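You operate a simulated robot arm through the tools that you are given. There is no shell and no other tool. Be economical: measure what you need, move in short steps, check, and stop when the job is done.

You are at the controls of a simulated robot arm. One attempt, no reset.

Task
Fill the peg board and lay it in the game bits drawer.
Fine: the orange and the purple peg go into the holes of their colours (the teal one is in already); the board lies beside the divider, which stays; shut the drawer.

It is judged by the outcome, as a careful person would: the job done as asked, and still so three seconds after it is handed in. It fails if anything else is knocked over, pushed out of place, dropped, spilled or broken.

Robot
A 6-joint arm with a two-finger parallel gripper, fixed in place. Base frame: the origin is at the foot of the arm, x ahead of it, y to its left, z up. Units: mm, rad, N and s.
With the tool pointing down near the work surface it reaches from about 140 to 640 mm from the base axis. Its first joint turns from -2.897 to 2.897 rad. Payload 3.91 kg.
Tool frame: the origin (TCP) lies between the finger pads and is the grasp point; the fingertips stand 30 mm ahead of it; z points along the fingers, y is the line along which they close. The gripper opens to 110 mm. The fingers are 20 mm wide and 10 mm thick; the gripper's body (48 by 112 mm) begins 55 mm behind the TCP.
Orientation is that of the tool frame in the base frame, as a unit quaternion [x, y, z, w]. With the fingers straight down and closing along the base's y, the tool's x points along the base's -x, its y along +y and its z along -z.

Tools
- The arm moves only by the tool arm_command. Its argument "motion" is a list of rows, each a list of 7 numbers: the shift along the base's x, y, z in mm, then the turn, a rotation vector about the base's x, y, z in rad, then the closure in counts, from 0 (fully open) to 255 (shut). In form: [[x, y, z, wx, wy, wz, grip], ...]. A call has 1 to 12 rows; each row is the pose to reach, as a shift and turn from the pose commanded when the call began. Each row takes 0.2 s and may step no farther than 50 mm and 0.15 rad from the row before; otherwise, or with a gripper value out of range, the whole call is refused. A pose out of reach is approached as far as the arm can. The call stops where the force on the tool passes 90 N (or 10 N more than at its start, if that is more) or the arm is blocked; 0.2 s more then pass. Each finger travels about 45 mm/s and halts on what it meets, pressing with about 32 N; the grip force reading is that of the motor and also rises with nothing between the fingers. The clock runs only during rows and for 0.2 s after the last one: add rows that repeat a pose to give the fingers time. It gives the time, the measured TCP pose, the force on the tool (base axes), the opening and the grip force at its end, in the units of the frame above (readings bear some noise).
- Cameras (640 x 400 px; columns grow to the right, rows downward): "scene" is fixed at [398.7, -651.1, 1366.1]; the picture's right is [1.00, 0.07, 0.00], its down [0.03, -0.47, -0.88] and it looks along [-0.06, 0.88, -0.47] (base axes); focal length 309 px, centre (320, 200). "wrist" rides on the gripper at [71, 22, -107] in the tool frame; the picture's right is [-0.29, 0.96, 0.00], its down [-0.76, -0.23, -0.61] and it looks along [-0.58, -0.18, 0.79] (tool axes); focal length 243 px, centre (320, 200). There is no depth. A picture from a camera that has moved, and an enlarged one, comes with that camera's place and axes in the base frame and with its lens.
- capture(camera): a new picture of that camera. No time passes.
- move_column(by): slides the trunk up (or, below 0, down) by that many mm; the arm rides with it, the base frame stays. It gives what a move gives, with no picture.
- close_up(camera, box): a new picture of the part [left, top, right, bottom] of that camera's present view, enlarged. No time passes.
- close_job(): hands the job in; it is judged then, once.

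Go step by step. Nothing tells you positions but the pictures and the camera data: compare them with the known pose of the tool, close in by small moves and look again before you grip or let go. The budget is 120 turns and 84 pictures, counting those below and the enlarged ones. Unless the task says otherwise, let go and move clear before handing in, and close with one line.

The tools are called after "Request:" by a JSON object that holds its "name" and its "arguments". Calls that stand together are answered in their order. arm_command: Moves the arm, as the interface text tells. Its arguments: {"type":"object","properties":{"motion":{"type":"array","items":{"type":"array","items":{"type":"number"}}}},"required":["motion"]} The other tools are called the same way: move_column (by) slides the trunk up or down; capture (camera) takes a picture; close_up (camera, box) takes an enlarged picture of a part of a camera's view; close_job () hands the job in.

At the start:

```text
time_s: 0.0
tool_pos: [395.0, 253.5, 1156.9]
orientation: [0.0, 1.0, 0.0, 0.0]
wrist_force: [0.2, -0.3, -0.2]
gripper_width: 109.8
finger_force: 0.1
trunk travel left (down, up): [-525.0, 65.0]
```

scene: 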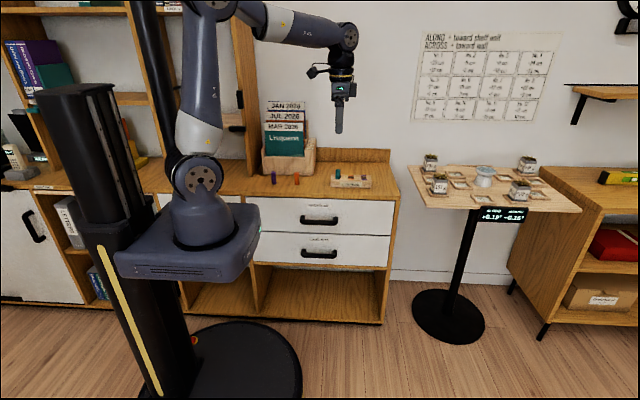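
wrist: 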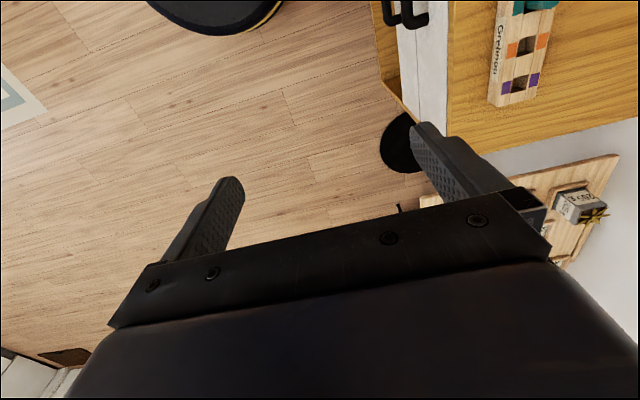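

I see a cabinet with two drawers, two loose pegs and the peg board on top. I'll enlarge those regions first.

Request:
{"name": "close_up", "arguments": {"camera": "scene", "box": [240, 160, 400, 260]}}

Request:
{"name": "close_up", "arguments": {"camera": "scene", "box": [256, 165, 384, 195]}}

Request:
{"name": "close_up", "arguments": {"camera": "wrist", "box": [370, 0, 640, 170]}}

```text
4.00 times, centred on (320, 210) of scene
camera zoom: at [398.7, -651.1, 1366.1], right [1.0, 0.07, 0.0], down [0.03, -0.47, -0.88], along [-0.06, 0.88, -0.47], focal length 1236 px, centre (320, 160)
```

zoom: 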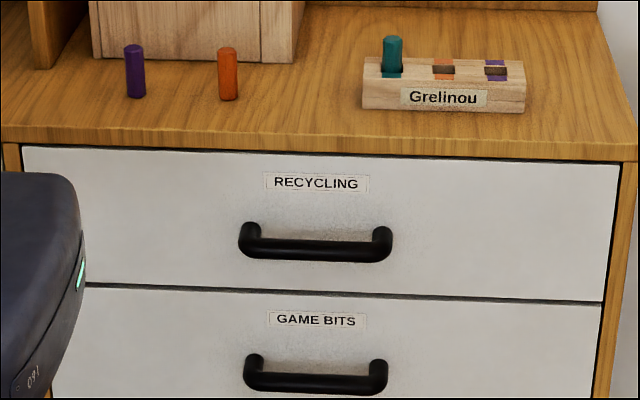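

```text
5.00 times, centred on (320, 180) of scene
camera zoom: at [398.7, -651.1, 1366.1], right [1.0, 0.07, 0.0], down [0.03, -0.47, -0.88], along [-0.06, 0.88, -0.47], focal length 1545 px, centre (320, 300)
```

zoom: 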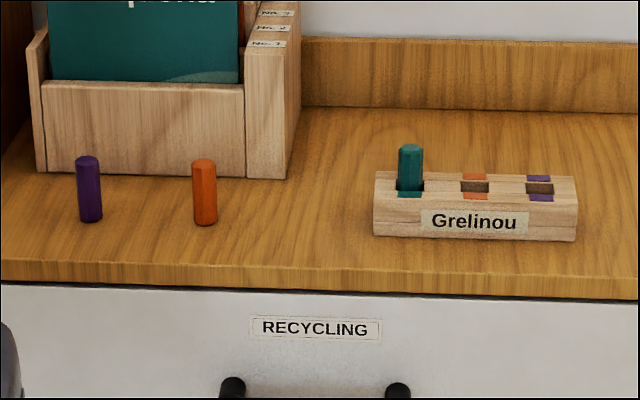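

```text
2.35 times, centred on (505, 85) of wrist
camera zoom: at [326.5, 273.9, 1264.6], right [0.29, 0.96, 0.0], down [0.76, -0.23, 0.61], along [0.58, -0.18, -0.79], focal length 571 px, centre (-115, 471)
```

zoom: 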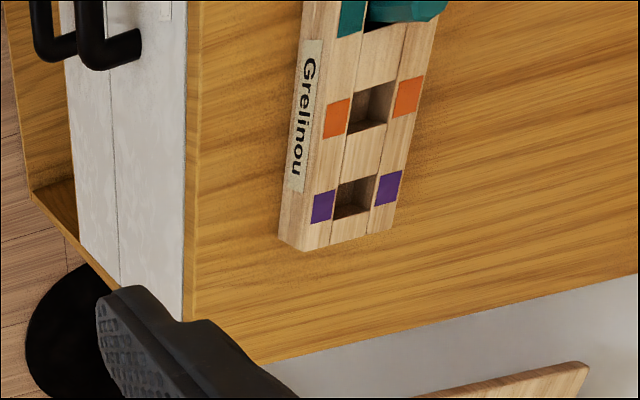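

The cabinet top seems to be at z≈790 and y≈450–650. I'll move the tool over it with plenty of height, to triangulate better.

Request:
{"name": "arm_command", "arguments": {"motion": [[-30, 40, 0, 0, 0, 0, 0], [-60, 80, 0, 0, 0, 0, 0], [-90, 120, 0, 0, 0, 0, 0], [-120, 160, 0, 0, 0, 0, 0], [-150, 190, 0, 0, 0, 0, 0], [-150, 190, 0, 0, 0, 0, 0]]}}

Request:
{"name": "capture", "arguments": {"camera": "wrist"}}

Request:
{"name": "capture", "arguments": {"camera": "scene"}}

```text
time_s: 1.4
tool_pos: [244.7, 445.5, 1157.6]
orientation: [0.0, 1.0, 0.0, 0.0]
wrist_force: [0.2, -0.6, -0.5]
gripper_width: 110.4
finger_force: 0.0
trunk travel left (down, up): [-525.0, 65.0]
```

```text
78 pictures are left
camera wrist: at [176.1, 464.9, 1265.5], right [0.29, 0.96, 0.0], down [0.76, -0.23, 0.61], along [0.58, -0.18, -0.79], focal length 243 px, centre (320, 200)
```

wrist: 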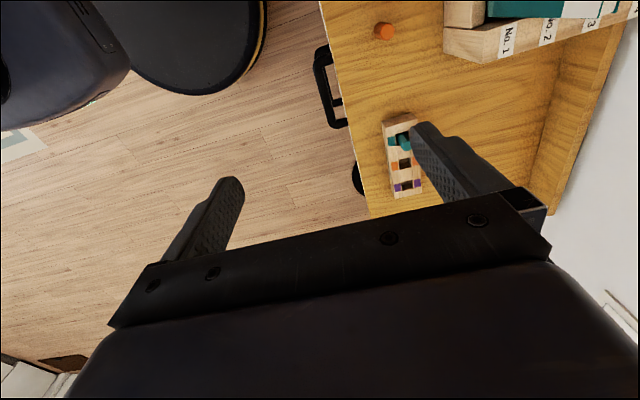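

```text
77 pictures are left
```

scene: 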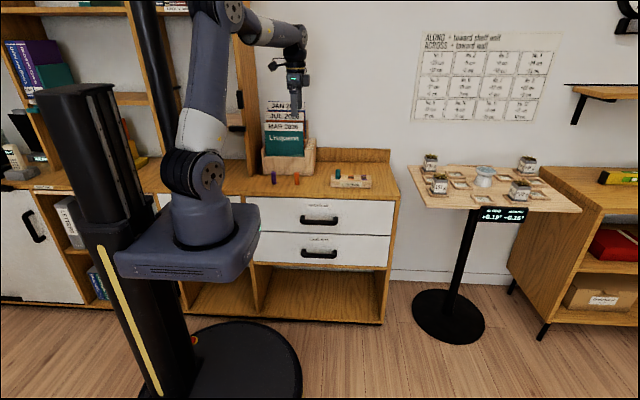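

The orange peg's top is near (220, 545, 854) and the surface near z≈795. I'll lower the trunk so the arm works at the cabinet's height.

Request:
{"name": "move_column", "arguments": {"by": -200}}

Request:
{"name": "capture", "arguments": {"camera": "wrist"}}

Request:
{"name": "capture", "arguments": {"camera": "scene"}}

```text
time_s: 3.6
tool_pos: [245.1, 443.8, 957.8]
orientation: [-0.001, 1.0, 0.0, 0.0]
wrist_force: [1.5, 0.2, -0.2]
gripper_width: 110.1
finger_force: 0.0
trunk travel left (down, up): [-325.0, 265.0]
```

```text
76 pictures are left
camera wrist: at [176.6, 464.4, 1065.6], right [0.29, 0.96, 0.0], down [0.76, -0.23, 0.61], along [0.58, -0.18, -0.79], focal length 243 px, centre (320, 200)
```

wrist: 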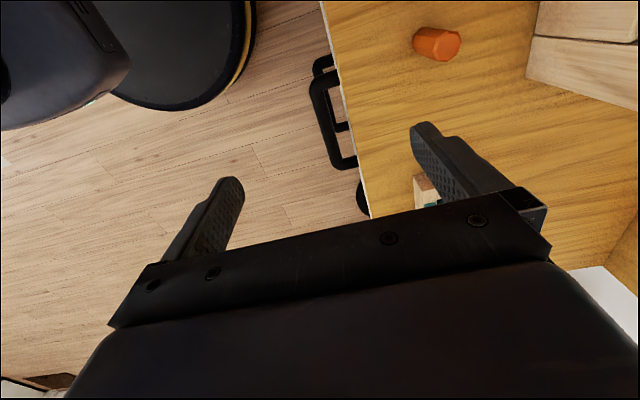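

```text
75 pictures are left
```

scene: 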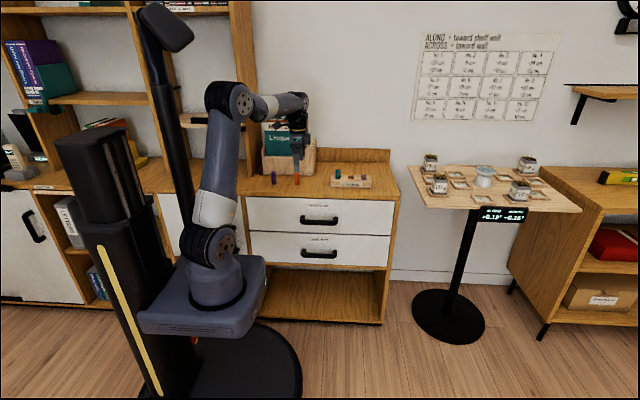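

The orange peg stands at about (220, 548). I'll go above it with open fingers and check.

Request:
{"name": "arm_command", "arguments": {"motion": [[-8, 35, 0, 0, 0, 0, 0], [-16, 70, 0, 0, 0, 0, 0], [-25, 104, 0, 0, 0, 0, 0], [-25, 104, -30, 0, 0, 0, 0], [-25, 104, -50, 0, 0, 0, 0], [-25, 104, -50, 0, 0, 0, 0]]}}

Request:
{"name": "capture", "arguments": {"camera": "wrist"}}

Request:
{"name": "close_up", "arguments": {"camera": "scene", "box": [256, 120, 384, 200]}}

```text
time_s: 5.0
tool_pos: [220.6, 548.0, 908.0]
orientation: [0.0, 1.0, 0.0, 0.001]
wrist_force: [-0.3, 0.1, -0.5]
gripper_width: 110.2
finger_force: 0.1
trunk travel left (down, up): [-325.0, 265.0]
```

```text
74 pictures are left
camera wrist: at [151.4, 568.0, 1015.4], right [0.29, 0.96, 0.0], down [0.76, -0.23, 0.61], along [0.58, -0.18, -0.79], focal length 243 px, centre (320, 200)
```

wrist: 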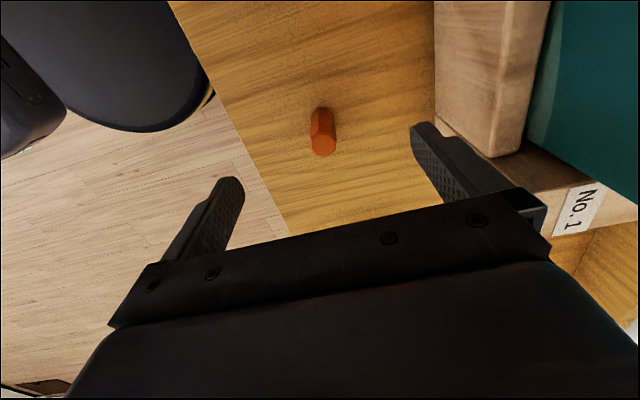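

```text
5.00 times, centred on (320, 160) of scene
camera zoom: at [398.7, -651.1, 1366.1], right [1.0, 0.07, 0.0], down [0.03, -0.47, -0.88], along [-0.06, 0.88, -0.47], focal length 1545 px, centre (320, 400)
```

zoom: 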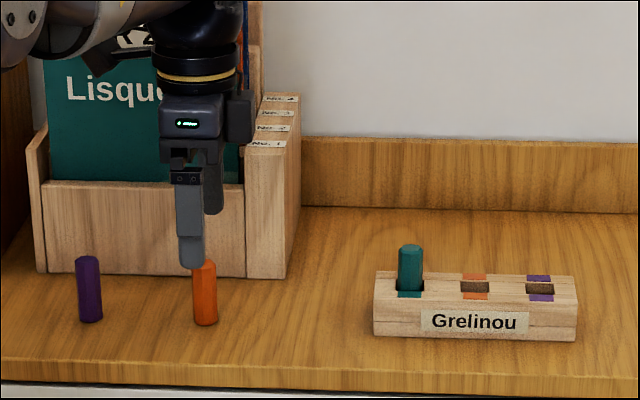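

The peg is 4 mm further in x. I'll descend, close gently and look.

Request:
{"name": "arm_command", "arguments": {"motion": [[4, -1, 0, 0, 0, 0, 0], [4, -1, -30, 0, 0, 0, 0], [4, -1, -56, 0, 0, 0, 0], [4, -1, -56, 0, 0, 0, 120], [4, -1, -56, 0, 0, 0, 180], [4, -1, -56, 0, 0, 0, 230], [4, -1, -56, 0, 0, 0, 230], [4, -1, -56, 0, 0, 0, 230], [4, -1, -56, 0, 0, 0, 230]]}}

Request:
{"name": "capture", "arguments": {"camera": "wrist"}}

Request:
{"name": "close_up", "arguments": {"camera": "scene", "box": [256, 120, 384, 200]}}

```text
time_s: 7.0
tool_pos: [224.9, 547.3, 851.5]
orientation: [0.0, 1.0, 0.0, 0.0]
wrist_force: [0.3, -1.1, 0.6]
gripper_width: 19.2
finger_force: 32.3
trunk travel left (down, up): [-325.0, 265.0]
```

```text
72 pictures are left
camera wrist: at [155.5, 567.6, 959.3], right [0.29, 0.96, 0.0], down [0.76, -0.23, 0.61], along [0.58, -0.18, -0.79], focal length 243 px, centre (320, 200)
```

wrist: 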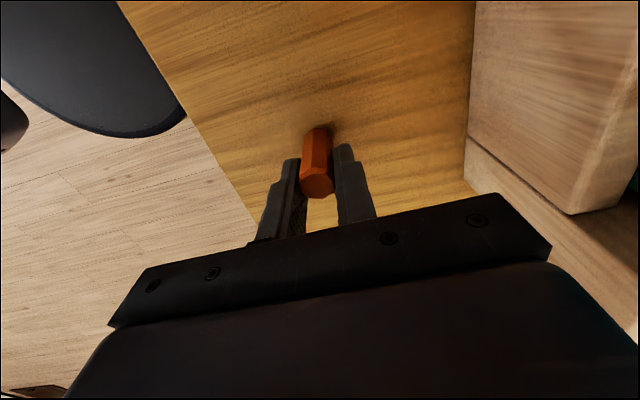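

```text
5.00 times, centred on (320, 160) of scene
camera zoom: at [398.7, -651.1, 1366.1], right [1.0, 0.07, 0.0], down [0.03, -0.47, -0.88], along [-0.06, 0.88, -0.47], focal length 1545 px, centre (320, 400)
```

zoom: 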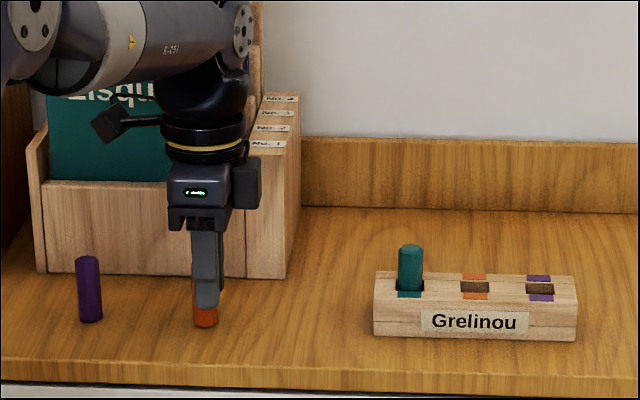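

Gripped (19 mm). I'll lift and move toward the board, stopping short to look and to test reach.

Request:
{"name": "arm_command", "arguments": {"motion": [[0, 0, 45, 0, 0, 0, 230], [0, 0, 90, 0, 0, 0, 230], [45, -5, 100, 0, 0, 0, 230], [90, -10, 100, 0, 0, 0, 230], [135, -10, 100, 0, 0, 0, 230], [170, -10, 100, 0, 0, 0, 230], [170, -10, 100, 0, 0, 0, 230]]}}

Request:
{"name": "capture", "arguments": {"camera": "wrist"}}

Request:
{"name": "close_up", "arguments": {"camera": "scene", "box": [256, 120, 384, 200]}}

```text
time_s: 8.6
tool_pos: [394.2, 538.0, 951.9]
orientation: [0.0, 1.0, 0.001, 0.0]
wrist_force: [-1.1, 0.6, 0.8]
gripper_width: 19.1
finger_force: 32.2
trunk travel left (down, up): [-325.0, 265.0]
```

```text
70 pictures are left
camera wrist: at [324.9, 556.7, 1059.4], right [0.29, 0.96, 0.0], down [0.76, -0.23, 0.61], along [0.58, -0.18, -0.79], focal length 243 px, centre (320, 200)
```

wrist: 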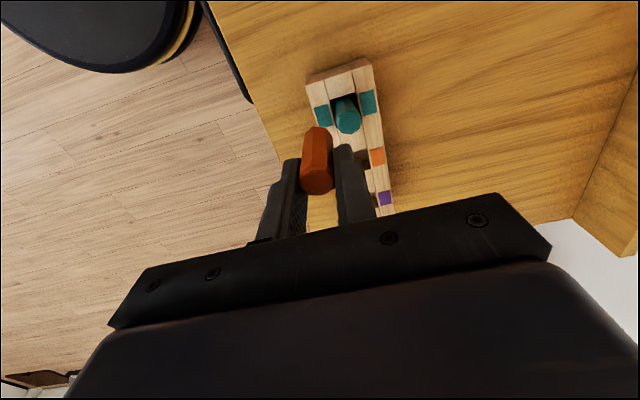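

```text
5.00 times, centred on (320, 160) of scene
camera zoom: at [398.7, -651.1, 1366.1], right [1.0, 0.07, 0.0], down [0.03, -0.47, -0.88], along [-0.06, 0.88, -0.47], focal length 1545 px, centre (320, 400)
```

zoom: 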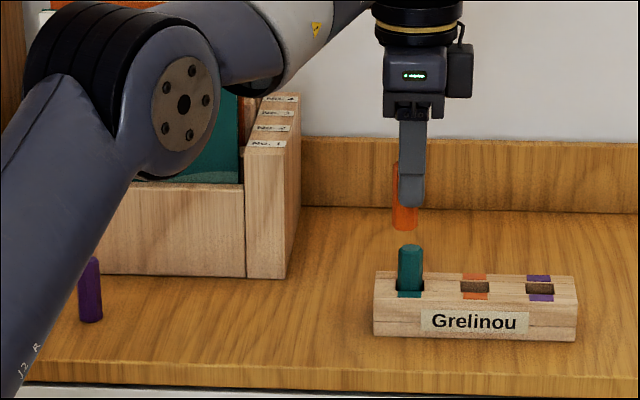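

Orange hole is near (454, 557.5) with the board top at about z=833. I'll move above it at safe height and check.

Request:
{"name": "arm_command", "arguments": {"motion": [[30, 10, 0, 0, 0, 0, 230], [60, 19.5, 0, 0, 0, 0, 230], [60, 19.5, -35, 0, 0, 0, 230], [60, 19.5, -45, 0, 0, 0, 230], [60, 19.5, -45, 0, 0, 0, 230]]}}

Request:
{"name": "capture", "arguments": {"camera": "wrist"}}

Request:
{"name": "close_up", "arguments": {"camera": "scene", "box": [320, 140, 384, 190]}}

```text
time_s: 9.8
tool_pos: [427.7, 539.8, 925.9]
orientation: [0.0, 1.0, 0.001, 0.001]
wrist_force: [-0.7, 0.0, 0.3]
gripper_width: 19.1
finger_force: 32.4
out of reach, approached as far as the arm can: row 1, 2, 3, 4, 5
trunk travel left (down, up): [-325.0, 265.0]
```

```text
68 pictures are left
camera wrist: at [359.4, 560.8, 1033.7], right [0.29, 0.96, 0.0], down [0.76, -0.23, 0.61], along [0.58, -0.17, -0.79], focal length 243 px, centre (320, 200)
```

wrist: 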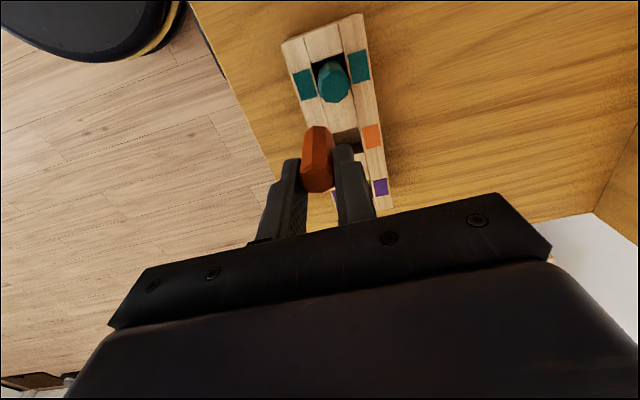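

```text
8.00 times, centred on (352, 165) of scene
camera zoom: at [398.7, -651.1, 1366.1], right [1.0, 0.07, 0.0], down [0.03, -0.47, -0.88], along [-0.06, 0.88, -0.47], focal length 2472 px, centre (64, 480)
```

zoom: 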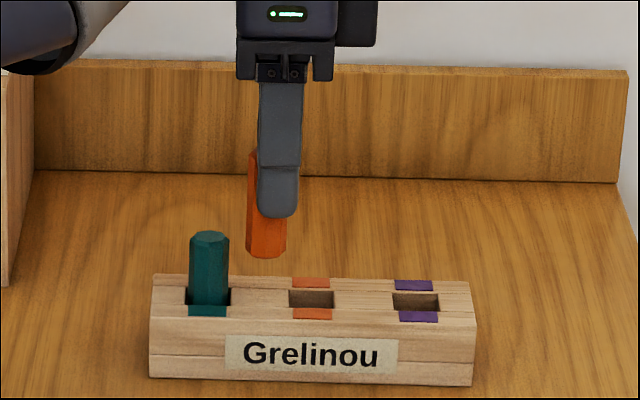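

Out of reach at this trunk height; the wrist is well above the shoulder. I'll raise the trunk so the arm is more level, and then come down again.

Request:
{"name": "move_column", "arguments": {"by": 180}}

Request:
{"name": "arm_command", "arguments": {"motion": [[0, 0, -45, 0, 0, 0, 230], [0, 0, -90, 0, 0, 0, 230], [0, 0, -135, 0, 0, 0, 230], [0, 0, -160, 0, 0, 0, 230], [0, 0, -160, 0, 0, 0, 230]]}}

```text
time_s: 11.8
tool_pos: [429.0, 540.0, 1106.3]
orientation: [0.001, 1.0, 0.001, 0.0]
wrist_force: [-0.1, 0.2, -0.1]
gripper_width: 19.3
finger_force: 31.5
trunk travel left (down, up): [-505.0, 85.0]
```

```text
time_s: 13.0
tool_pos: [428.2, 540.2, 945.6]
orientation: [0.0, 1.0, 0.001, 0.001]
wrist_force: [0.3, 0.5, -0.2]
gripper_width: 18.1
finger_force: 32.0
trunk travel left (down, up): [-505.0, 85.0]
```

Now step outward to the orange hole.

Request:
{"name": "arm_command", "arguments": {"motion": [[13, 9, 0, 0, 0, 0, 230], [26, 17.5, 0, 0, 0, 0, 230], [26, 17.5, -20, 0, 0, 0, 230], [26, 17.5, -35, 0, 0, 0, 230], [26, 17.5, -35, 0, 0, 0, 230]]}}

Request:
{"name": "capture", "arguments": {"camera": "wrist"}}

Request:
{"name": "close_up", "arguments": {"camera": "scene", "box": [320, 140, 384, 190]}}

```text
time_s: 14.2
tool_pos: [454.5, 558.8, 910.0]
orientation: [0.0, 1.0, 0.001, 0.001]
wrist_force: [0.0, 0.1, -0.4]
gripper_width: 18.3
finger_force: 32.5
trunk travel left (down, up): [-505.0, 85.0]
```

```text
66 pictures are left
camera wrist: at [385.3, 578.6, 1018.5], right [0.29, 0.96, 0.0], down [0.76, -0.23, 0.61], along [0.58, -0.17, -0.79], focal length 243 px, centre (320, 200)
```

wrist: 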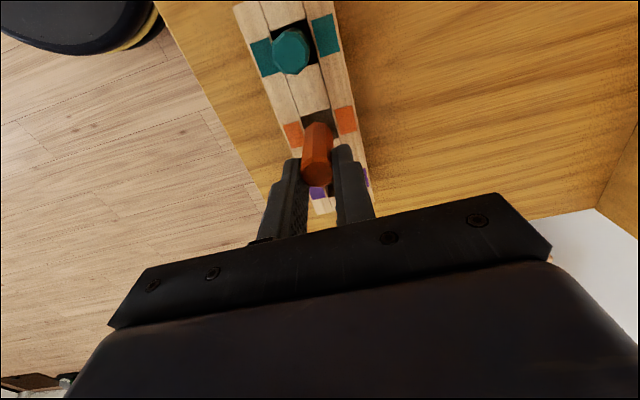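

```text
8.00 times, centred on (352, 165) of scene
camera zoom: at [398.7, -651.1, 1366.1], right [1.0, 0.07, 0.0], down [0.03, -0.47, -0.88], along [-0.06, 0.88, -0.47], focal length 2472 px, centre (64, 480)
```

zoom: 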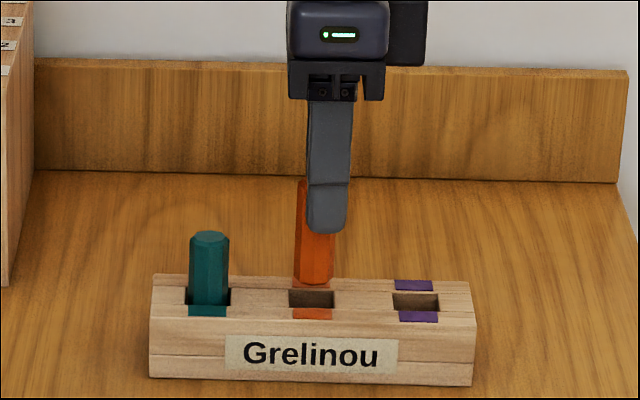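

Aligned within about a millimetre in both views. I'll descend to just at the hole mouth and check.

Request:
{"name": "arm_command", "arguments": {"motion": [[-1, -0.5, -12, 0, 0, 0, 230], [-1, -0.5, -24, 0, 0, 0, 230], [-1, -0.5, -30, 0, 0, 0, 230], [-1, -0.5, -30, 0, 0, 0, 230]]}}

Request:
{"name": "close_up", "arguments": {"camera": "wrist", "box": [220, 60, 420, 220]}}

Request:
{"name": "close_up", "arguments": {"camera": "scene", "box": [320, 140, 384, 190]}}

```text
time_s: 15.2
tool_pos: [452.5, 558.5, 880.6]
orientation: [0.0, 1.0, 0.001, 0.002]
wrist_force: [0.4, -0.4, -0.8]
gripper_width: 18.5
finger_force: 31.8
trunk travel left (down, up): [-505.0, 85.0]
```

```text
2.50 times, centred on (320, 140) of wrist
camera zoom: at [384.1, 578.5, 988.8], right [0.29, 0.96, 0.0], down [0.76, -0.23, 0.61], along [0.58, -0.17, -0.79], focal length 606 px, centre (320, 350)
```

zoom: 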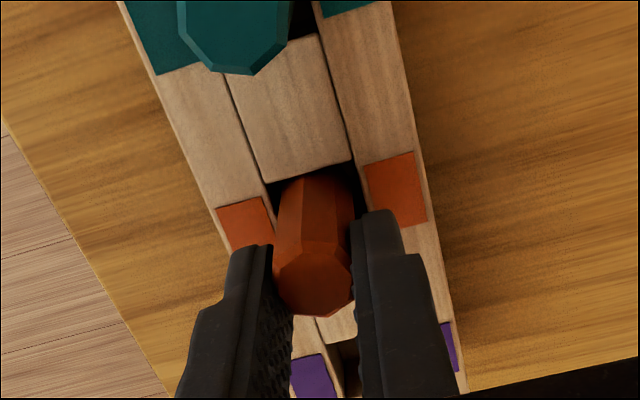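

```text
8.00 times, centred on (352, 165) of scene
camera zoom: at [398.7, -651.1, 1366.1], right [1.0, 0.07, 0.0], down [0.03, -0.47, -0.88], along [-0.06, 0.88, -0.47], focal length 2472 px, centre (64, 480)
```

zoom: 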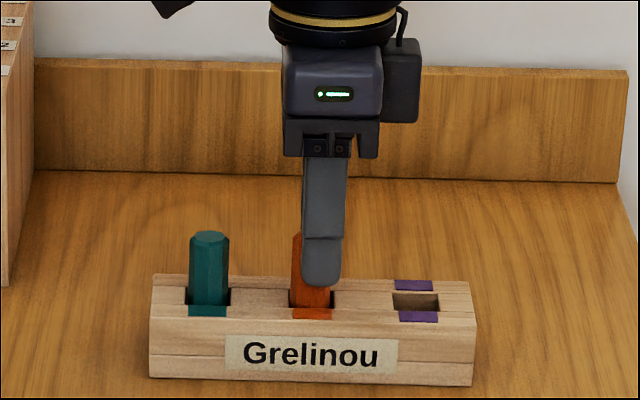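

The peg is entering the hole. I'll lower further, with the fingertips stopping just above the board.

Request:
{"name": "arm_command", "arguments": {"motion": [[0, 0.5, -6, 0, 0, 0, 230], [0, 0.5, -12, 0, 0, 0, 230], [0, 0.5, -12, 0, 0, 0, 230]]}}

Request:
{"name": "close_up", "arguments": {"camera": "scene", "box": [320, 140, 384, 190]}}

Request:
{"name": "close_up", "arguments": {"camera": "wrist", "box": [220, 60, 420, 220]}}

```text
time_s: 16.0
tool_pos: [452.6, 558.4, 874.0]
orientation: [0.0, 1.0, 0.005, 0.004]
wrist_force: [1.6, -1.4, 32.3]
gripper_width: 17.1
finger_force: 31.7
trunk travel left (down, up): [-505.0, 85.0]
```

```text
8.00 times, centred on (352, 165) of scene
camera zoom: at [398.7, -651.1, 1366.1], right [1.0, 0.07, 0.0], down [0.03, -0.47, -0.88], along [-0.06, 0.88, -0.47], focal length 2472 px, centre (64, 480)
```

zoom: 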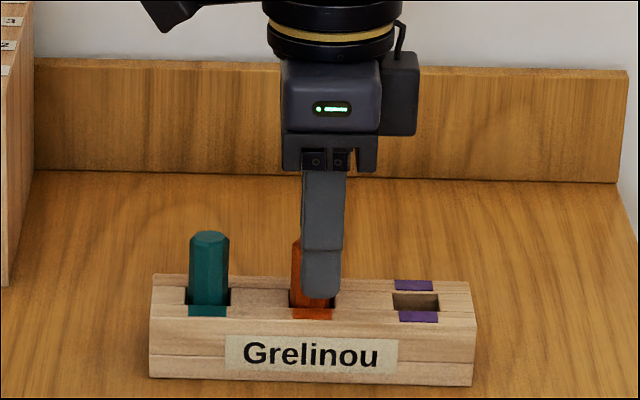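

```text
2.50 times, centred on (320, 140) of wrist
camera zoom: at [383.5, 577.8, 981.6], right [0.29, 0.96, 0.01], down [0.76, -0.24, 0.61], along [0.59, -0.17, -0.79], focal length 606 px, centre (320, 350)
```

zoom: 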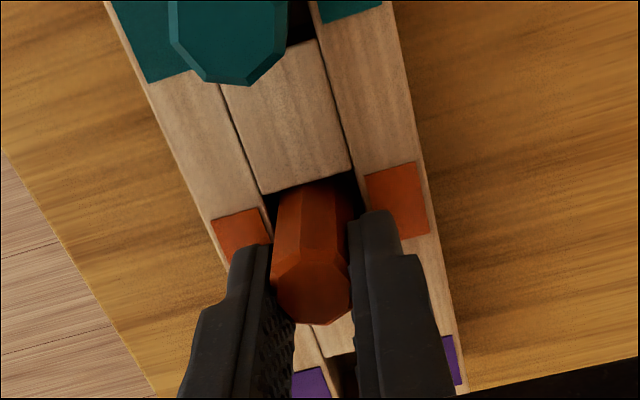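

The peg met resistance at a level matching the teal one. I'll relax the load, open partially and look.

Request:
{"name": "arm_command", "arguments": {"motion": [[0, 0, 5, 0, 0, 0, 230], [0, 0, 5, 0, 0, 0, 150], [0, 0, 5, 0, 0, 0, 130], [0, 0, 5, 0, 0, 0, 130]]}}

Request:
{"name": "close_up", "arguments": {"camera": "scene", "box": [320, 140, 384, 190]}}

Request:
{"name": "close_up", "arguments": {"camera": "wrist", "box": [220, 60, 420, 220]}}

```text
time_s: 17.0
tool_pos: [453.5, 559.5, 874.0]
orientation: [0.0, 1.0, 0.001, 0.0]
wrist_force: [0.5, -0.9, 0.1]
gripper_width: 54.0
finger_force: 0.0
trunk travel left (down, up): [-505.0, 85.0]
```

```text
8.00 times, centred on (352, 165) of scene
camera zoom: at [398.7, -651.1, 1366.1], right [1.0, 0.07, 0.0], down [0.03, -0.47, -0.88], along [-0.06, 0.88, -0.47], focal length 2472 px, centre (64, 480)
```

zoom: 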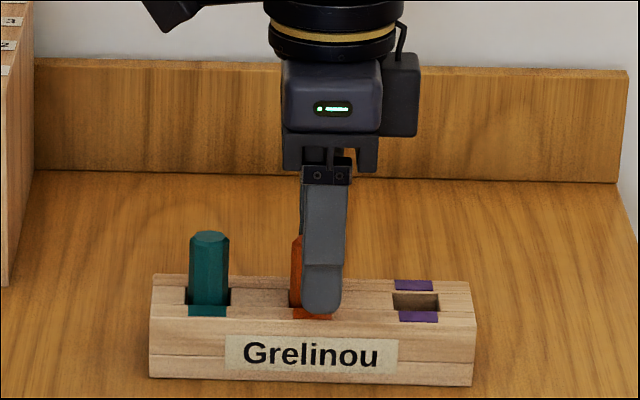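

```text
2.50 times, centred on (320, 140) of wrist
camera zoom: at [384.1, 578.6, 981.3], right [0.29, 0.96, 0.0], down [0.76, -0.23, 0.61], along [0.58, -0.18, -0.79], focal length 606 px, centre (320, 350)
```

zoom: 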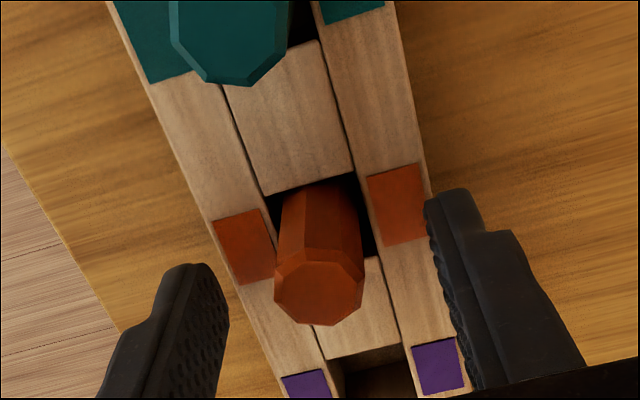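

Orange is seated. Next I'll lift clear and travel to the purple peg, at about (125, 543).

Request:
{"name": "arm_command", "arguments": {"motion": [[0, 0, 40, 0, 0, 0, 130], [0, 0, 75, 0, 0, 0, 130], [-48, -3, 75, 0, 0, 0, 130], [-96, -6, 75, 0, 0, 0, 100], [-144, -9, 75, 0, 0, 0, 60], [-192, -12, 75, 0, 0, 0, 60], [-240, -15, 75, 0, 0, 0, 60], [-288, -16, 60, 0, 0, 0, 60], [-328, -16, 40, 0, 0, 0, 60], [-328, -16, 40, 0, 0, 0, 60]]}}

Request:
{"name": "capture", "arguments": {"camera": "wrist"}}

Request:
{"name": "close_up", "arguments": {"camera": "scene", "box": [256, 120, 384, 200]}}

```text
refused: row 8 steps farther than a row can; nothing moved
```

```text
58 pictures are left
camera wrist: at [384.1, 578.6, 981.3], right [0.29, 0.96, 0.0], down [0.76, -0.23, 0.61], along [0.58, -0.18, -0.79], focal length 243 px, centre (320, 200)
```

wrist: 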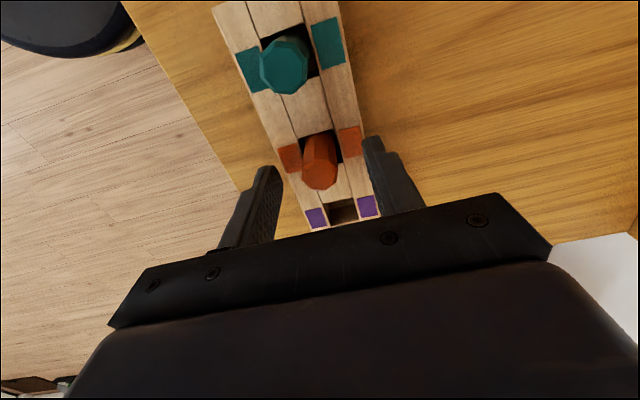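

```text
5.00 times, centred on (320, 160) of scene
camera zoom: at [398.7, -651.1, 1366.1], right [1.0, 0.07, 0.0], down [0.03, -0.47, -0.88], along [-0.06, 0.88, -0.47], focal length 1545 px, centre (320, 400)
```

zoom: 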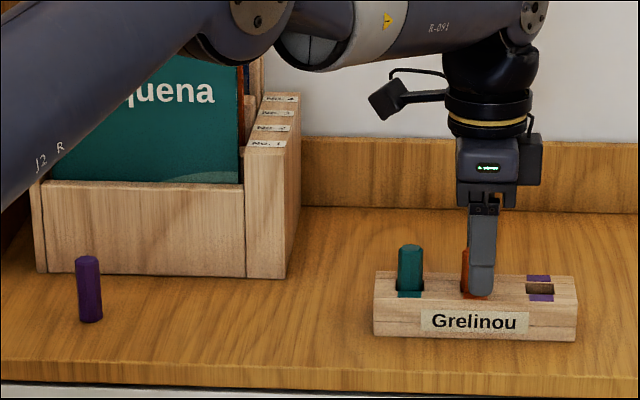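

One step was too long; same move with shorter steps.

Request:
{"name": "arm_command", "arguments": {"motion": [[0, 0, 40, 0, 0, 0, 130], [0, 0, 75, 0, 0, 0, 130], [-45, -3, 75, 0, 0, 0, 130], [-90, -6, 75, 0, 0, 0, 100], [-135, -9, 75, 0, 0, 0, 60], [-180, -12, 75, 0, 0, 0, 60], [-225, -15, 75, 0, 0, 0, 60], [-270, -16, 65, 0, 0, 0, 60], [-300, -16, 50, 0, 0, 0, 60], [-328, -16, 40, 0, 0, 0, 60], [-328, -16, 40, 0, 0, 0, 60]]}}

Request:
{"name": "capture", "arguments": {"camera": "wrist"}}

Request:
{"name": "close_up", "arguments": {"camera": "scene", "box": [256, 120, 384, 200]}}

```text
time_s: 19.4
tool_pos: [125.2, 541.6, 912.5]
orientation: [0.0, 1.0, 0.0, 0.001]
wrist_force: [-0.3, 1.3, -0.3]
gripper_width: 84.4
finger_force: 0.2
trunk travel left (down, up): [-505.0, 85.0]
```

```text
56 pictures are left
camera wrist: at [55.6, 562.2, 1020.7], right [0.29, 0.96, 0.0], down [0.76, -0.23, 0.61], along [0.58, -0.17, -0.79], focal length 243 px, centre (320, 200)
```

wrist: 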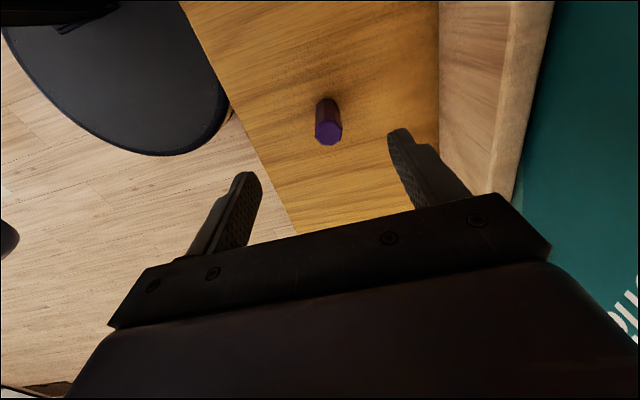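

```text
5.00 times, centred on (320, 160) of scene
camera zoom: at [398.7, -651.1, 1366.1], right [1.0, 0.07, 0.0], down [0.03, -0.47, -0.88], along [-0.06, 0.88, -0.47], focal length 1545 px, centre (320, 400)
```

zoom: 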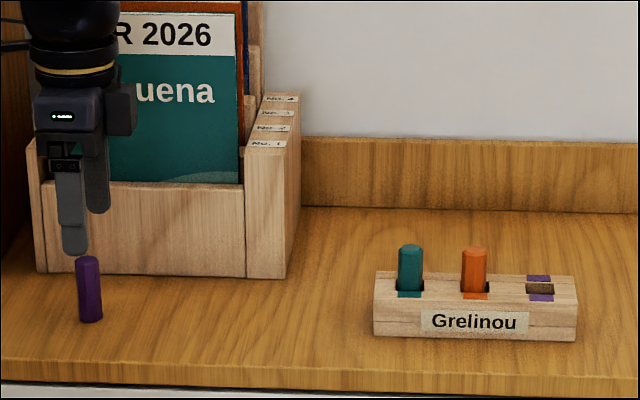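

Purple's top is at about (122.5, 547). I'll shift, descend and grip.

Request:
{"name": "arm_command", "arguments": {"motion": [[-2.5, 5.5, 0, 0, 0, 0, 60], [-2.5, 5.5, -30, 0, 0, 0, 60], [-2.5, 5.5, -60, 0, 0, 0, 60], [-2.5, 5.5, -60, 0, 0, 0, 150], [-2.5, 5.5, -60, 0, 0, 0, 230], [-2.5, 5.5, -60, 0, 0, 0, 230], [-2.5, 5.5, -60, 0, 0, 0, 230], [-2.5, 5.5, -60, 0, 0, 0, 230]]}}

Request:
{"name": "capture", "arguments": {"camera": "wrist"}}

```text
time_s: 21.2
tool_pos: [123.1, 547.2, 855.4]
orientation: [0.0, 1.0, 0.001, 0.0]
wrist_force: [-0.4, -0.8, 0.0]
gripper_width: 19.5
finger_force: 32.0
trunk travel left (down, up): [-505.0, 85.0]
```

```text
54 pictures are left
camera wrist: at [53.7, 567.4, 962.1], right [0.29, 0.96, 0.0], down [0.76, -0.23, 0.61], along [0.58, -0.17, -0.79], focal length 243 px, centre (320, 200)
```

wrist: 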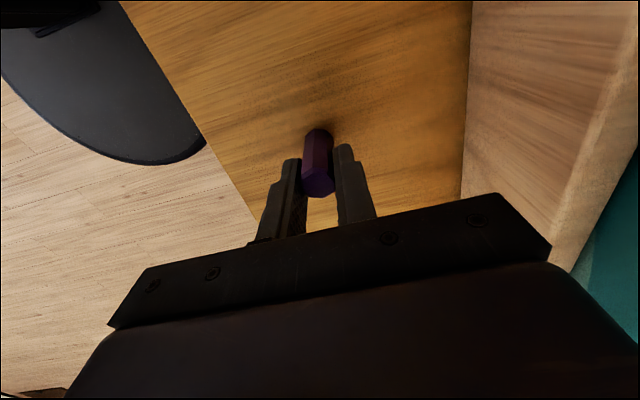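

Gripped. Lift and travel back toward the board.

Request:
{"name": "arm_command", "arguments": {"motion": [[0, 0, 45, 0, 0, 0, 230], [0, 0, 90, 0, 0, 0, 230], [45, 0, 95, 0, 0, 0, 230], [90, 0, 95, 0, 0, 0, 230], [135, 0, 95, 0, 0, 0, 230], [180, 0, 95, 0, 0, 0, 230], [225, 0, 95, 0, 0, 0, 230], [270, 0, 95, 0, 0, 0, 230], [315, 0, 95, 0, 0, 0, 230], [340, 0, 95, 0, 0, 0, 230], [340, 0, 95, 0, 0, 0, 230]]}}

Request:
{"name": "arm_command", "arguments": {"motion": [[23, 5, 0, 0, 0, 0, 230], [46, 11, 0, 0, 0, 0, 230], [46, 11, -35, 0, 0, 0, 230], [46, 11, -35, 0, 0, 0, 230]]}}

Request:
{"name": "close_up", "arguments": {"camera": "scene", "box": [320, 140, 384, 190]}}

Request:
{"name": "capture", "arguments": {"camera": "wrist"}}

```text
time_s: 23.6
tool_pos: [462.6, 548.1, 950.2]
orientation: [-0.001, 1.0, 0.0, 0.0]
wrist_force: [-0.3, 0.0, 0.2]
gripper_width: 19.4
finger_force: 32.0
trunk travel left (down, up): [-505.0, 85.0]
```

```text
time_s: 24.6
tool_pos: [497.7, 544.1, 912.1]
orientation: [-0.001, 1.0, 0.001, 0.001]
wrist_force: [-0.4, 0.3, -0.2]
gripper_width: 19.2
finger_force: 31.8
out of reach, approached as far as the arm can: row 1, 2, 3, 4
trunk travel left (down, up): [-505.0, 85.0]
```

```text
8.00 times, centred on (352, 165) of scene
camera zoom: at [398.7, -651.1, 1366.1], right [1.0, 0.07, 0.0], down [0.03, -0.47, -0.88], along [-0.06, 0.88, -0.47], focal length 2472 px, centre (64, 480)
```

zoom: 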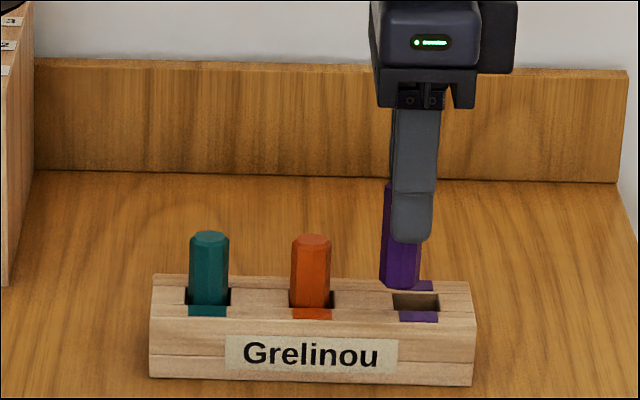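

```text
52 pictures are left
camera wrist: at [427.5, 564.1, 1020.3], right [0.29, 0.96, 0.0], down [0.76, -0.23, 0.61], along [0.58, -0.17, -0.79], focal length 243 px, centre (320, 200)
```

wrist: 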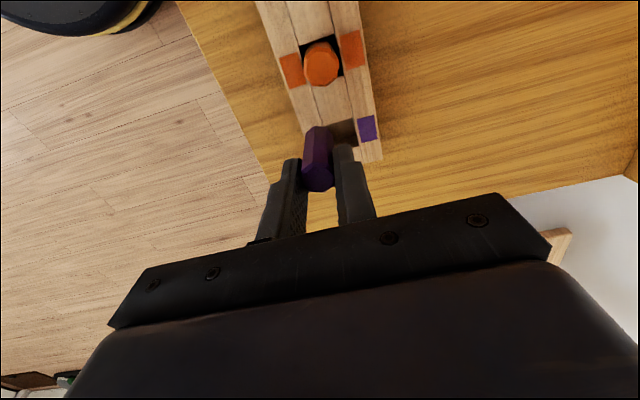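

It's about 13 mm short at full stretch. A slight outward tilt (~0.09 rad) of the tool gains that and the hole has play enough.

Request:
{"name": "arm_command", "arguments": {"motion": [[0, 0, 0, 0.067, -0.06, 0, 230], [5, 6, 0, 0.067, -0.06, 0, 230], [9, 11, -5, 0.067, -0.06, 0, 230], [9, 11, -5, 0.067, -0.06, 0, 230]]}}

Request:
{"name": "close_up", "arguments": {"camera": "scene", "box": [320, 140, 384, 190]}}

Request:
{"name": "close_up", "arguments": {"camera": "wrist", "box": [220, 60, 420, 220]}}

```text
time_s: 25.6
tool_pos: [506.1, 554.1, 907.0]
orientation: [0.0, 0.999, 0.036, 0.03]
wrist_force: [0.4, -0.2, -0.1]
gripper_width: 18.3
finger_force: 32.2
trunk travel left (down, up): [-505.0, 85.0]
```

```text
8.00 times, centred on (352, 165) of scene
camera zoom: at [398.7, -651.1, 1366.1], right [1.0, 0.07, 0.0], down [0.03, -0.47, -0.88], along [-0.06, 0.88, -0.47], focal length 2472 px, centre (64, 480)
```

zoom: 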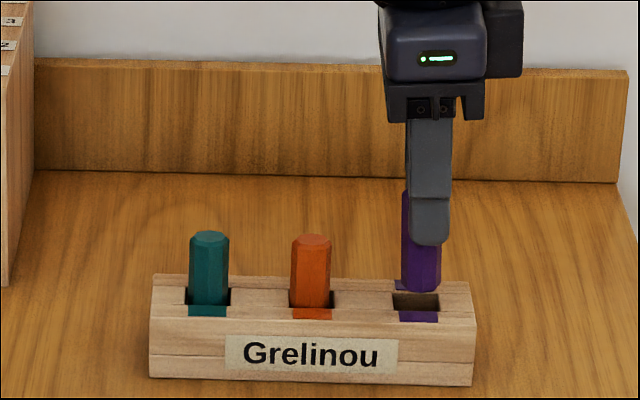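

```text
2.50 times, centred on (320, 140) of wrist
camera zoom: at [430.4, 568.1, 1011.7], right [0.29, 0.95, 0.08], down [0.72, -0.27, 0.64], along [0.63, -0.12, -0.77], focal length 606 px, centre (320, 350)
```

zoom: 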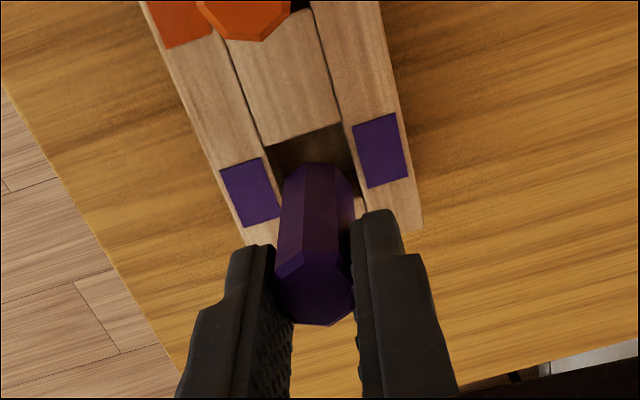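

Well aligned, needing about −1 mm in x and +1 in y. I'll descend to the hole mouth.

Request:
{"name": "arm_command", "arguments": {"motion": [[-1, 1, -12, 0, 0, 0, 230], [-1, 1, -23, 0, 0, 0, 230], [-1, 1, -28, 0, 0, 0, 230], [-1, 1, -28, 0, 0, 0, 230]]}}

Request:
{"name": "close_up", "arguments": {"camera": "scene", "box": [320, 140, 384, 190]}}

Request:
{"name": "close_up", "arguments": {"camera": "wrist", "box": [220, 60, 420, 220]}}

```text
time_s: 26.6
tool_pos: [504.7, 556.6, 880.2]
orientation: [0.0, 0.999, 0.034, 0.031]
wrist_force: [-0.5, 0.3, 0.2]
gripper_width: 17.9
finger_force: 32.0
trunk travel left (down, up): [-505.0, 85.0]
```

```text
8.00 times, centred on (352, 165) of scene
camera zoom: at [398.7, -651.1, 1366.1], right [1.0, 0.07, 0.0], down [0.03, -0.47, -0.88], along [-0.06, 0.88, -0.47], focal length 2472 px, centre (64, 480)
```

zoom: 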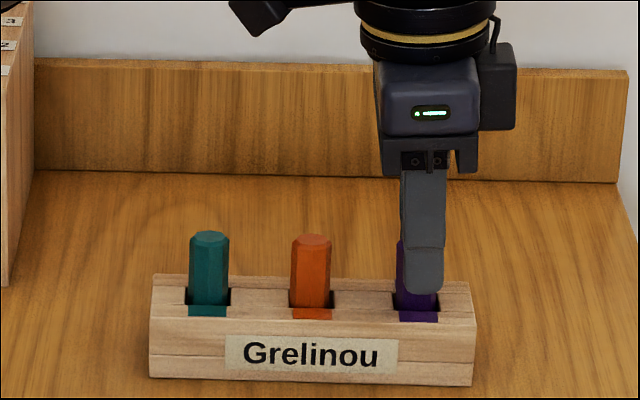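

```text
2.50 times, centred on (320, 140) of wrist
camera zoom: at [429.5, 569.7, 983.9], right [0.29, 0.95, 0.08], down [0.72, -0.27, 0.64], along [0.63, -0.12, -0.77], focal length 606 px, centre (320, 350)
```

zoom: 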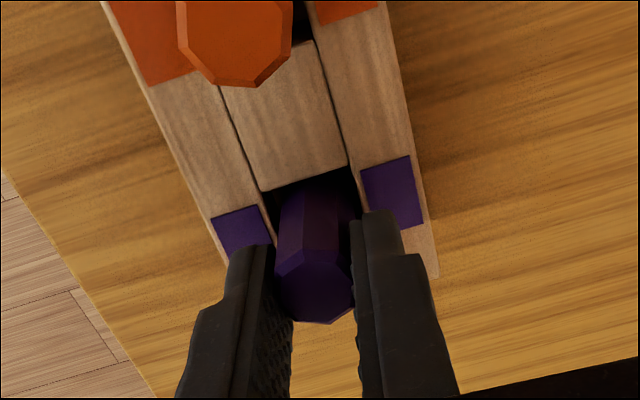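

It's in the hole. I'll lower a little more, then open.

Request:
{"name": "arm_command", "arguments": {"motion": [[0, 0, -4, 0, 0, 0, 230], [0, 0, -4, 0, 0, 0, 150], [0, 0, -4, 0, 0, 0, 130], [0, 0, -4, 0, 0, 0, 130], [0, 0, 30, 0, 0, 0, 130], [0, 0, 60, 0, 0, 0, 130]]}}

Request:
{"name": "close_up", "arguments": {"camera": "scene", "box": [320, 140, 384, 190]}}

Request:
{"name": "capture", "arguments": {"camera": "wrist"}}

```text
time_s: 28.0
tool_pos: [505.7, 557.4, 939.9]
orientation: [0.0, 0.999, 0.034, 0.031]
wrist_force: [-1.3, -0.2, 0.3]
gripper_width: 53.8
finger_force: 0.1
trunk travel left (down, up): [-505.0, 85.0]
```

```text
8.00 times, centred on (352, 165) of scene
camera zoom: at [398.7, -651.1, 1366.1], right [1.0, 0.07, 0.0], down [0.03, -0.47, -0.88], along [-0.06, 0.88, -0.47], focal length 2472 px, centre (64, 480)
```

zoom: 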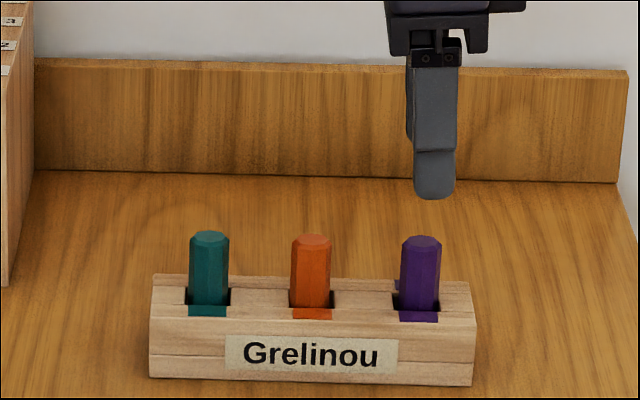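

```text
46 pictures are left
camera wrist: at [429.6, 569.7, 1044.6], right [0.29, 0.95, 0.08], down [0.72, -0.27, 0.64], along [0.63, -0.12, -0.77], focal length 243 px, centre (320, 200)
```

wrist: 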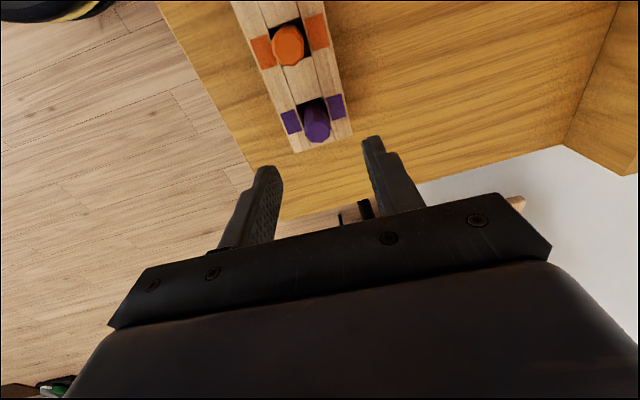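

All three pegs are seated. Now the drawer: I'll untilt, retreat in front of the cabinet, then turn the tool horizontal to face the handle.

Request:
{"name": "arm_command", "arguments": {"motion": [[-10, -20, 20, -0.067, 0.06, 0, 130], [-20, -55, 20, -0.067, 0.06, 0, 130], [-40, -100, 20, -0.067, 0.06, 0, 130], [-60, -145, 20, -0.067, 0.06, 0, 130], [-80, -190, 20, -0.067, 0.06, 0, 130], [-100, -230, 20, -0.067, 0.06, 0, 130], [-100, -230, 20, -0.067, 0.06, 0, 130]]}}

Request:
{"name": "arm_command", "arguments": {"motion": [[0, -10, 0, 0.14, 0, 0, 130], [0, -20, 0, 0.28, 0, 0, 130], [0, -30, 0, 0.42, 0, 0, 130], [0, -30, 0, 0.56, 0, 0, 130], [0, -30, 0, 0.7, 0, 0, 130], [0, -30, 0, 0.84, 0, 0, 130], [0, -30, 0, 0.98, 0, 0, 130], [0, -30, 0, 1.12, 0, 0, 130], [0, -30, 0, 1.26, 0, 0, 130], [0, -30, 0, 1.4, 0, 0, 130], [0, -30, 0, 1.54, 0, 0, 130], [0, -30, 0, 1.57, 0, 0, 130]]}}

Request:
{"name": "capture", "arguments": {"camera": "scene"}}

```text
time_s: 29.6
tool_pos: [405.3, 326.4, 959.5]
orientation: [0.0, 1.0, 0.001, 0.001]
wrist_force: [0.0, -0.5, 0.3]
gripper_width: 53.6
finger_force: 0.1
trunk travel left (down, up): [-505.0, 85.0]
```

```text
time_s: 32.2
tool_pos: [404.5, 295.1, 959.3]
orientation: [0.0, 0.707, 0.707, 0.001]
wrist_force: [-0.9, 0.3, 0.9]
gripper_width: 53.8
finger_force: 0.0
trunk travel left (down, up): [-505.0, 85.0]
```

```text
45 pictures are left
```

scene: 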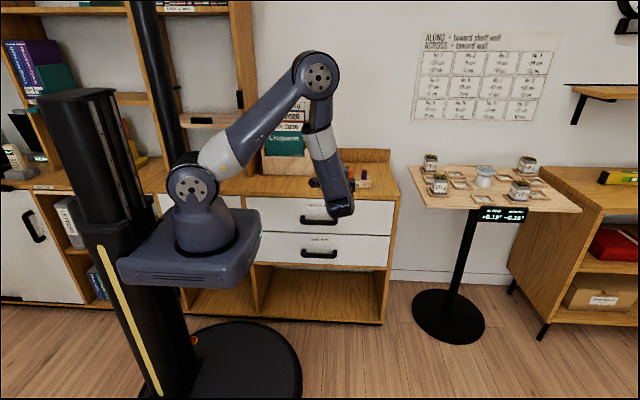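

Posture is fine. Lower the trunk moderately (keeping the carriage above the drawer's level) and bring the arm down, looking on the way.

Request:
{"name": "move_column", "arguments": {"by": -90}}

Request:
{"name": "arm_command", "arguments": {"motion": [[-10, 0, -45, 0, 0, 0, 130], [-20, 0, -90, 0, 0, 0, 130], [-30, 0, -135, 0, 0, 0, 130], [-40, 0, -180, 0, 0, 0, 130], [-50, 0, -225, 0, 0, 0, 130], [-60, 0, -270, 0, 0, 0, 130], [-60, 0, -270, 0, 0, 0, 130]]}}

Request:
{"name": "capture", "arguments": {"camera": "wrist"}}

Request:
{"name": "capture", "arguments": {"camera": "scene"}}

```text
time_s: 33.4
tool_pos: [404.7, 296.2, 870.2]
orientation: [0.001, 0.707, 0.707, 0.0]
wrist_force: [0.3, -0.8, -0.5]
gripper_width: 53.7
finger_force: 0.0
trunk travel left (down, up): [-415.0, 175.0]
```

```text
time_s: 35.0
tool_pos: [344.6, 295.0, 600.5]
orientation: [0.001, 0.707, 0.708, 0.0]
wrist_force: [-0.6, -0.2, 0.3]
gripper_width: 54.0
finger_force: 0.0
trunk travel left (down, up): [-415.0, 175.0]
```

```text
44 pictures are left
camera wrist: at [275.9, 187.0, 621.8], right [0.29, 0.0, 0.96], down [0.76, -0.61, -0.23], along [0.58, 0.79, -0.17], focal length 243 px, centre (320, 200)
```

wrist: 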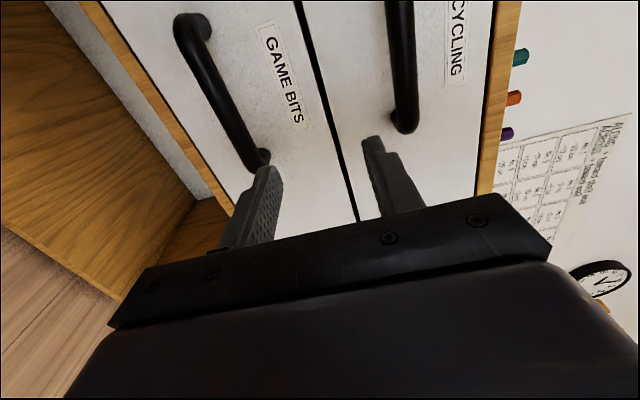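

```text
43 pictures are left
```

scene: 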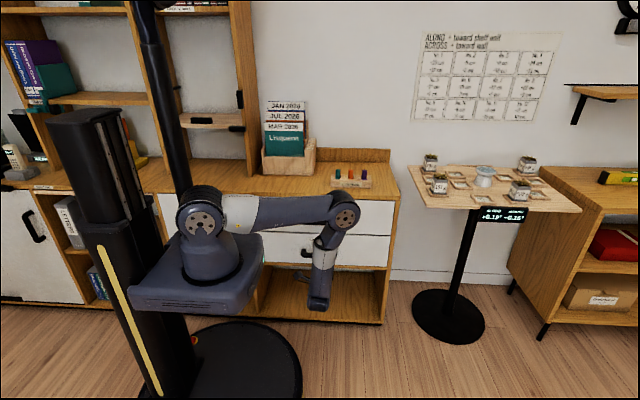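

The Game Bits bar is near x 250–390, y≈427, z≈516, with the front at y≈464. I'll drop to bar height, still 125 mm in front, and check.

Request:
{"name": "arm_command", "arguments": {"motion": [[-5, 0, -42, 0, 0, 0, 130], [-10, 0, -84, 0, 0, 0, 130], [-10, 40, -84, 0, 0, 0, 130], [-10, 65, -84, 0, 0, 0, 130], [-10, 65, -84, 0, 0, 0, 130]]}}

Request:
{"name": "capture", "arguments": {"camera": "wrist"}}

Request:
{"name": "close_up", "arguments": {"camera": "scene", "box": [240, 180, 400, 280]}}

```text
time_s: 36.2
tool_pos: [335.9, 362.5, 517.2]
orientation: [0.001, 0.708, 0.706, 0.001]
wrist_force: [0.1, 0.2, 0.5]
gripper_width: 53.8
finger_force: 0.0
trunk travel left (down, up): [-415.0, 175.0]
```

```text
42 pictures are left
camera wrist: at [266.0, 253.5, 538.2], right [0.29, 0.0, 0.96], down [0.76, -0.61, -0.23], along [0.58, 0.79, -0.18], focal length 243 px, centre (320, 200)
```

wrist: 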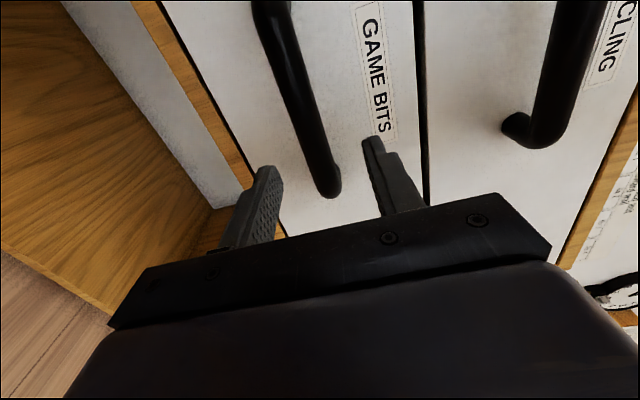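

```text
4.00 times, centred on (320, 230) of scene
camera zoom: at [398.7, -651.1, 1366.1], right [1.0, 0.07, 0.0], down [0.03, -0.47, -0.88], along [-0.06, 0.88, -0.47], focal length 1236 px, centre (320, 80)
```

zoom: 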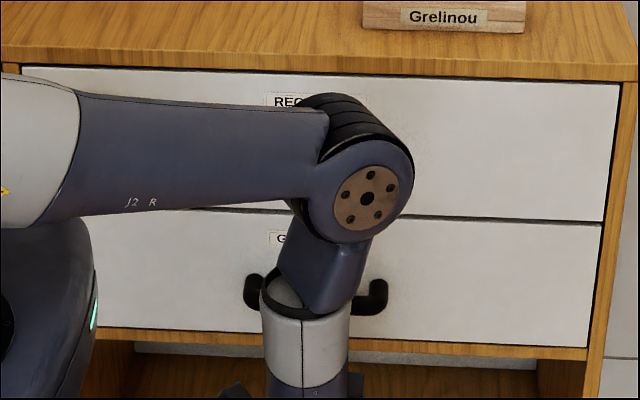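

The bar is centred near z≈510, so I'll correct 6 mm down, advance and close on it.

Request:
{"name": "arm_command", "arguments": {"motion": [[-6, 0, -6, 0, 0, 0, 130], [-6, 30, -6, 0, 0, 0, 130], [-6, 58, -6, 0, 0, 0, 130], [-6, 58, -6, 0, 0, 0, 180], [-6, 58, -6, 0, 0, 0, 240], [-6, 58, -6, 0, 0, 0, 240], [-6, 58, -6, 0, 0, 0, 240]]}}

Request:
{"name": "capture", "arguments": {"camera": "wrist"}}

```text
time_s: 37.8
tool_pos: [328.3, 418.6, 510.6]
orientation: [0.001, 0.707, 0.707, 0.001]
wrist_force: [-0.4, 2.5, 0.4]
gripper_width: 21.6
finger_force: 45.3
trunk travel left (down, up): [-415.0, 175.0]
```

```text
40 pictures are left
camera wrist: at [259.3, 311.2, 531.9], right [0.29, 0.0, 0.96], down [0.76, -0.61, -0.23], along [0.58, 0.79, -0.18], focal length 243 px, centre (320, 200)
```

wrist: 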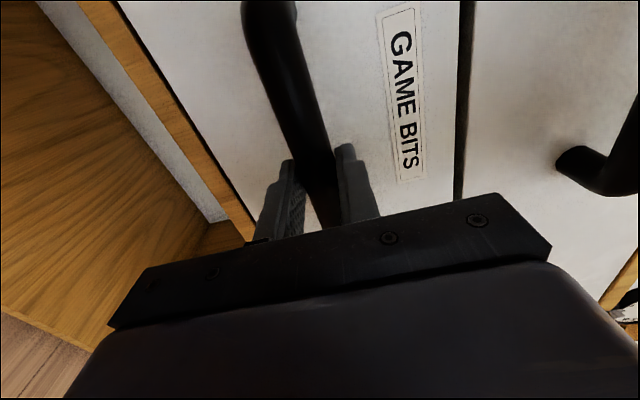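

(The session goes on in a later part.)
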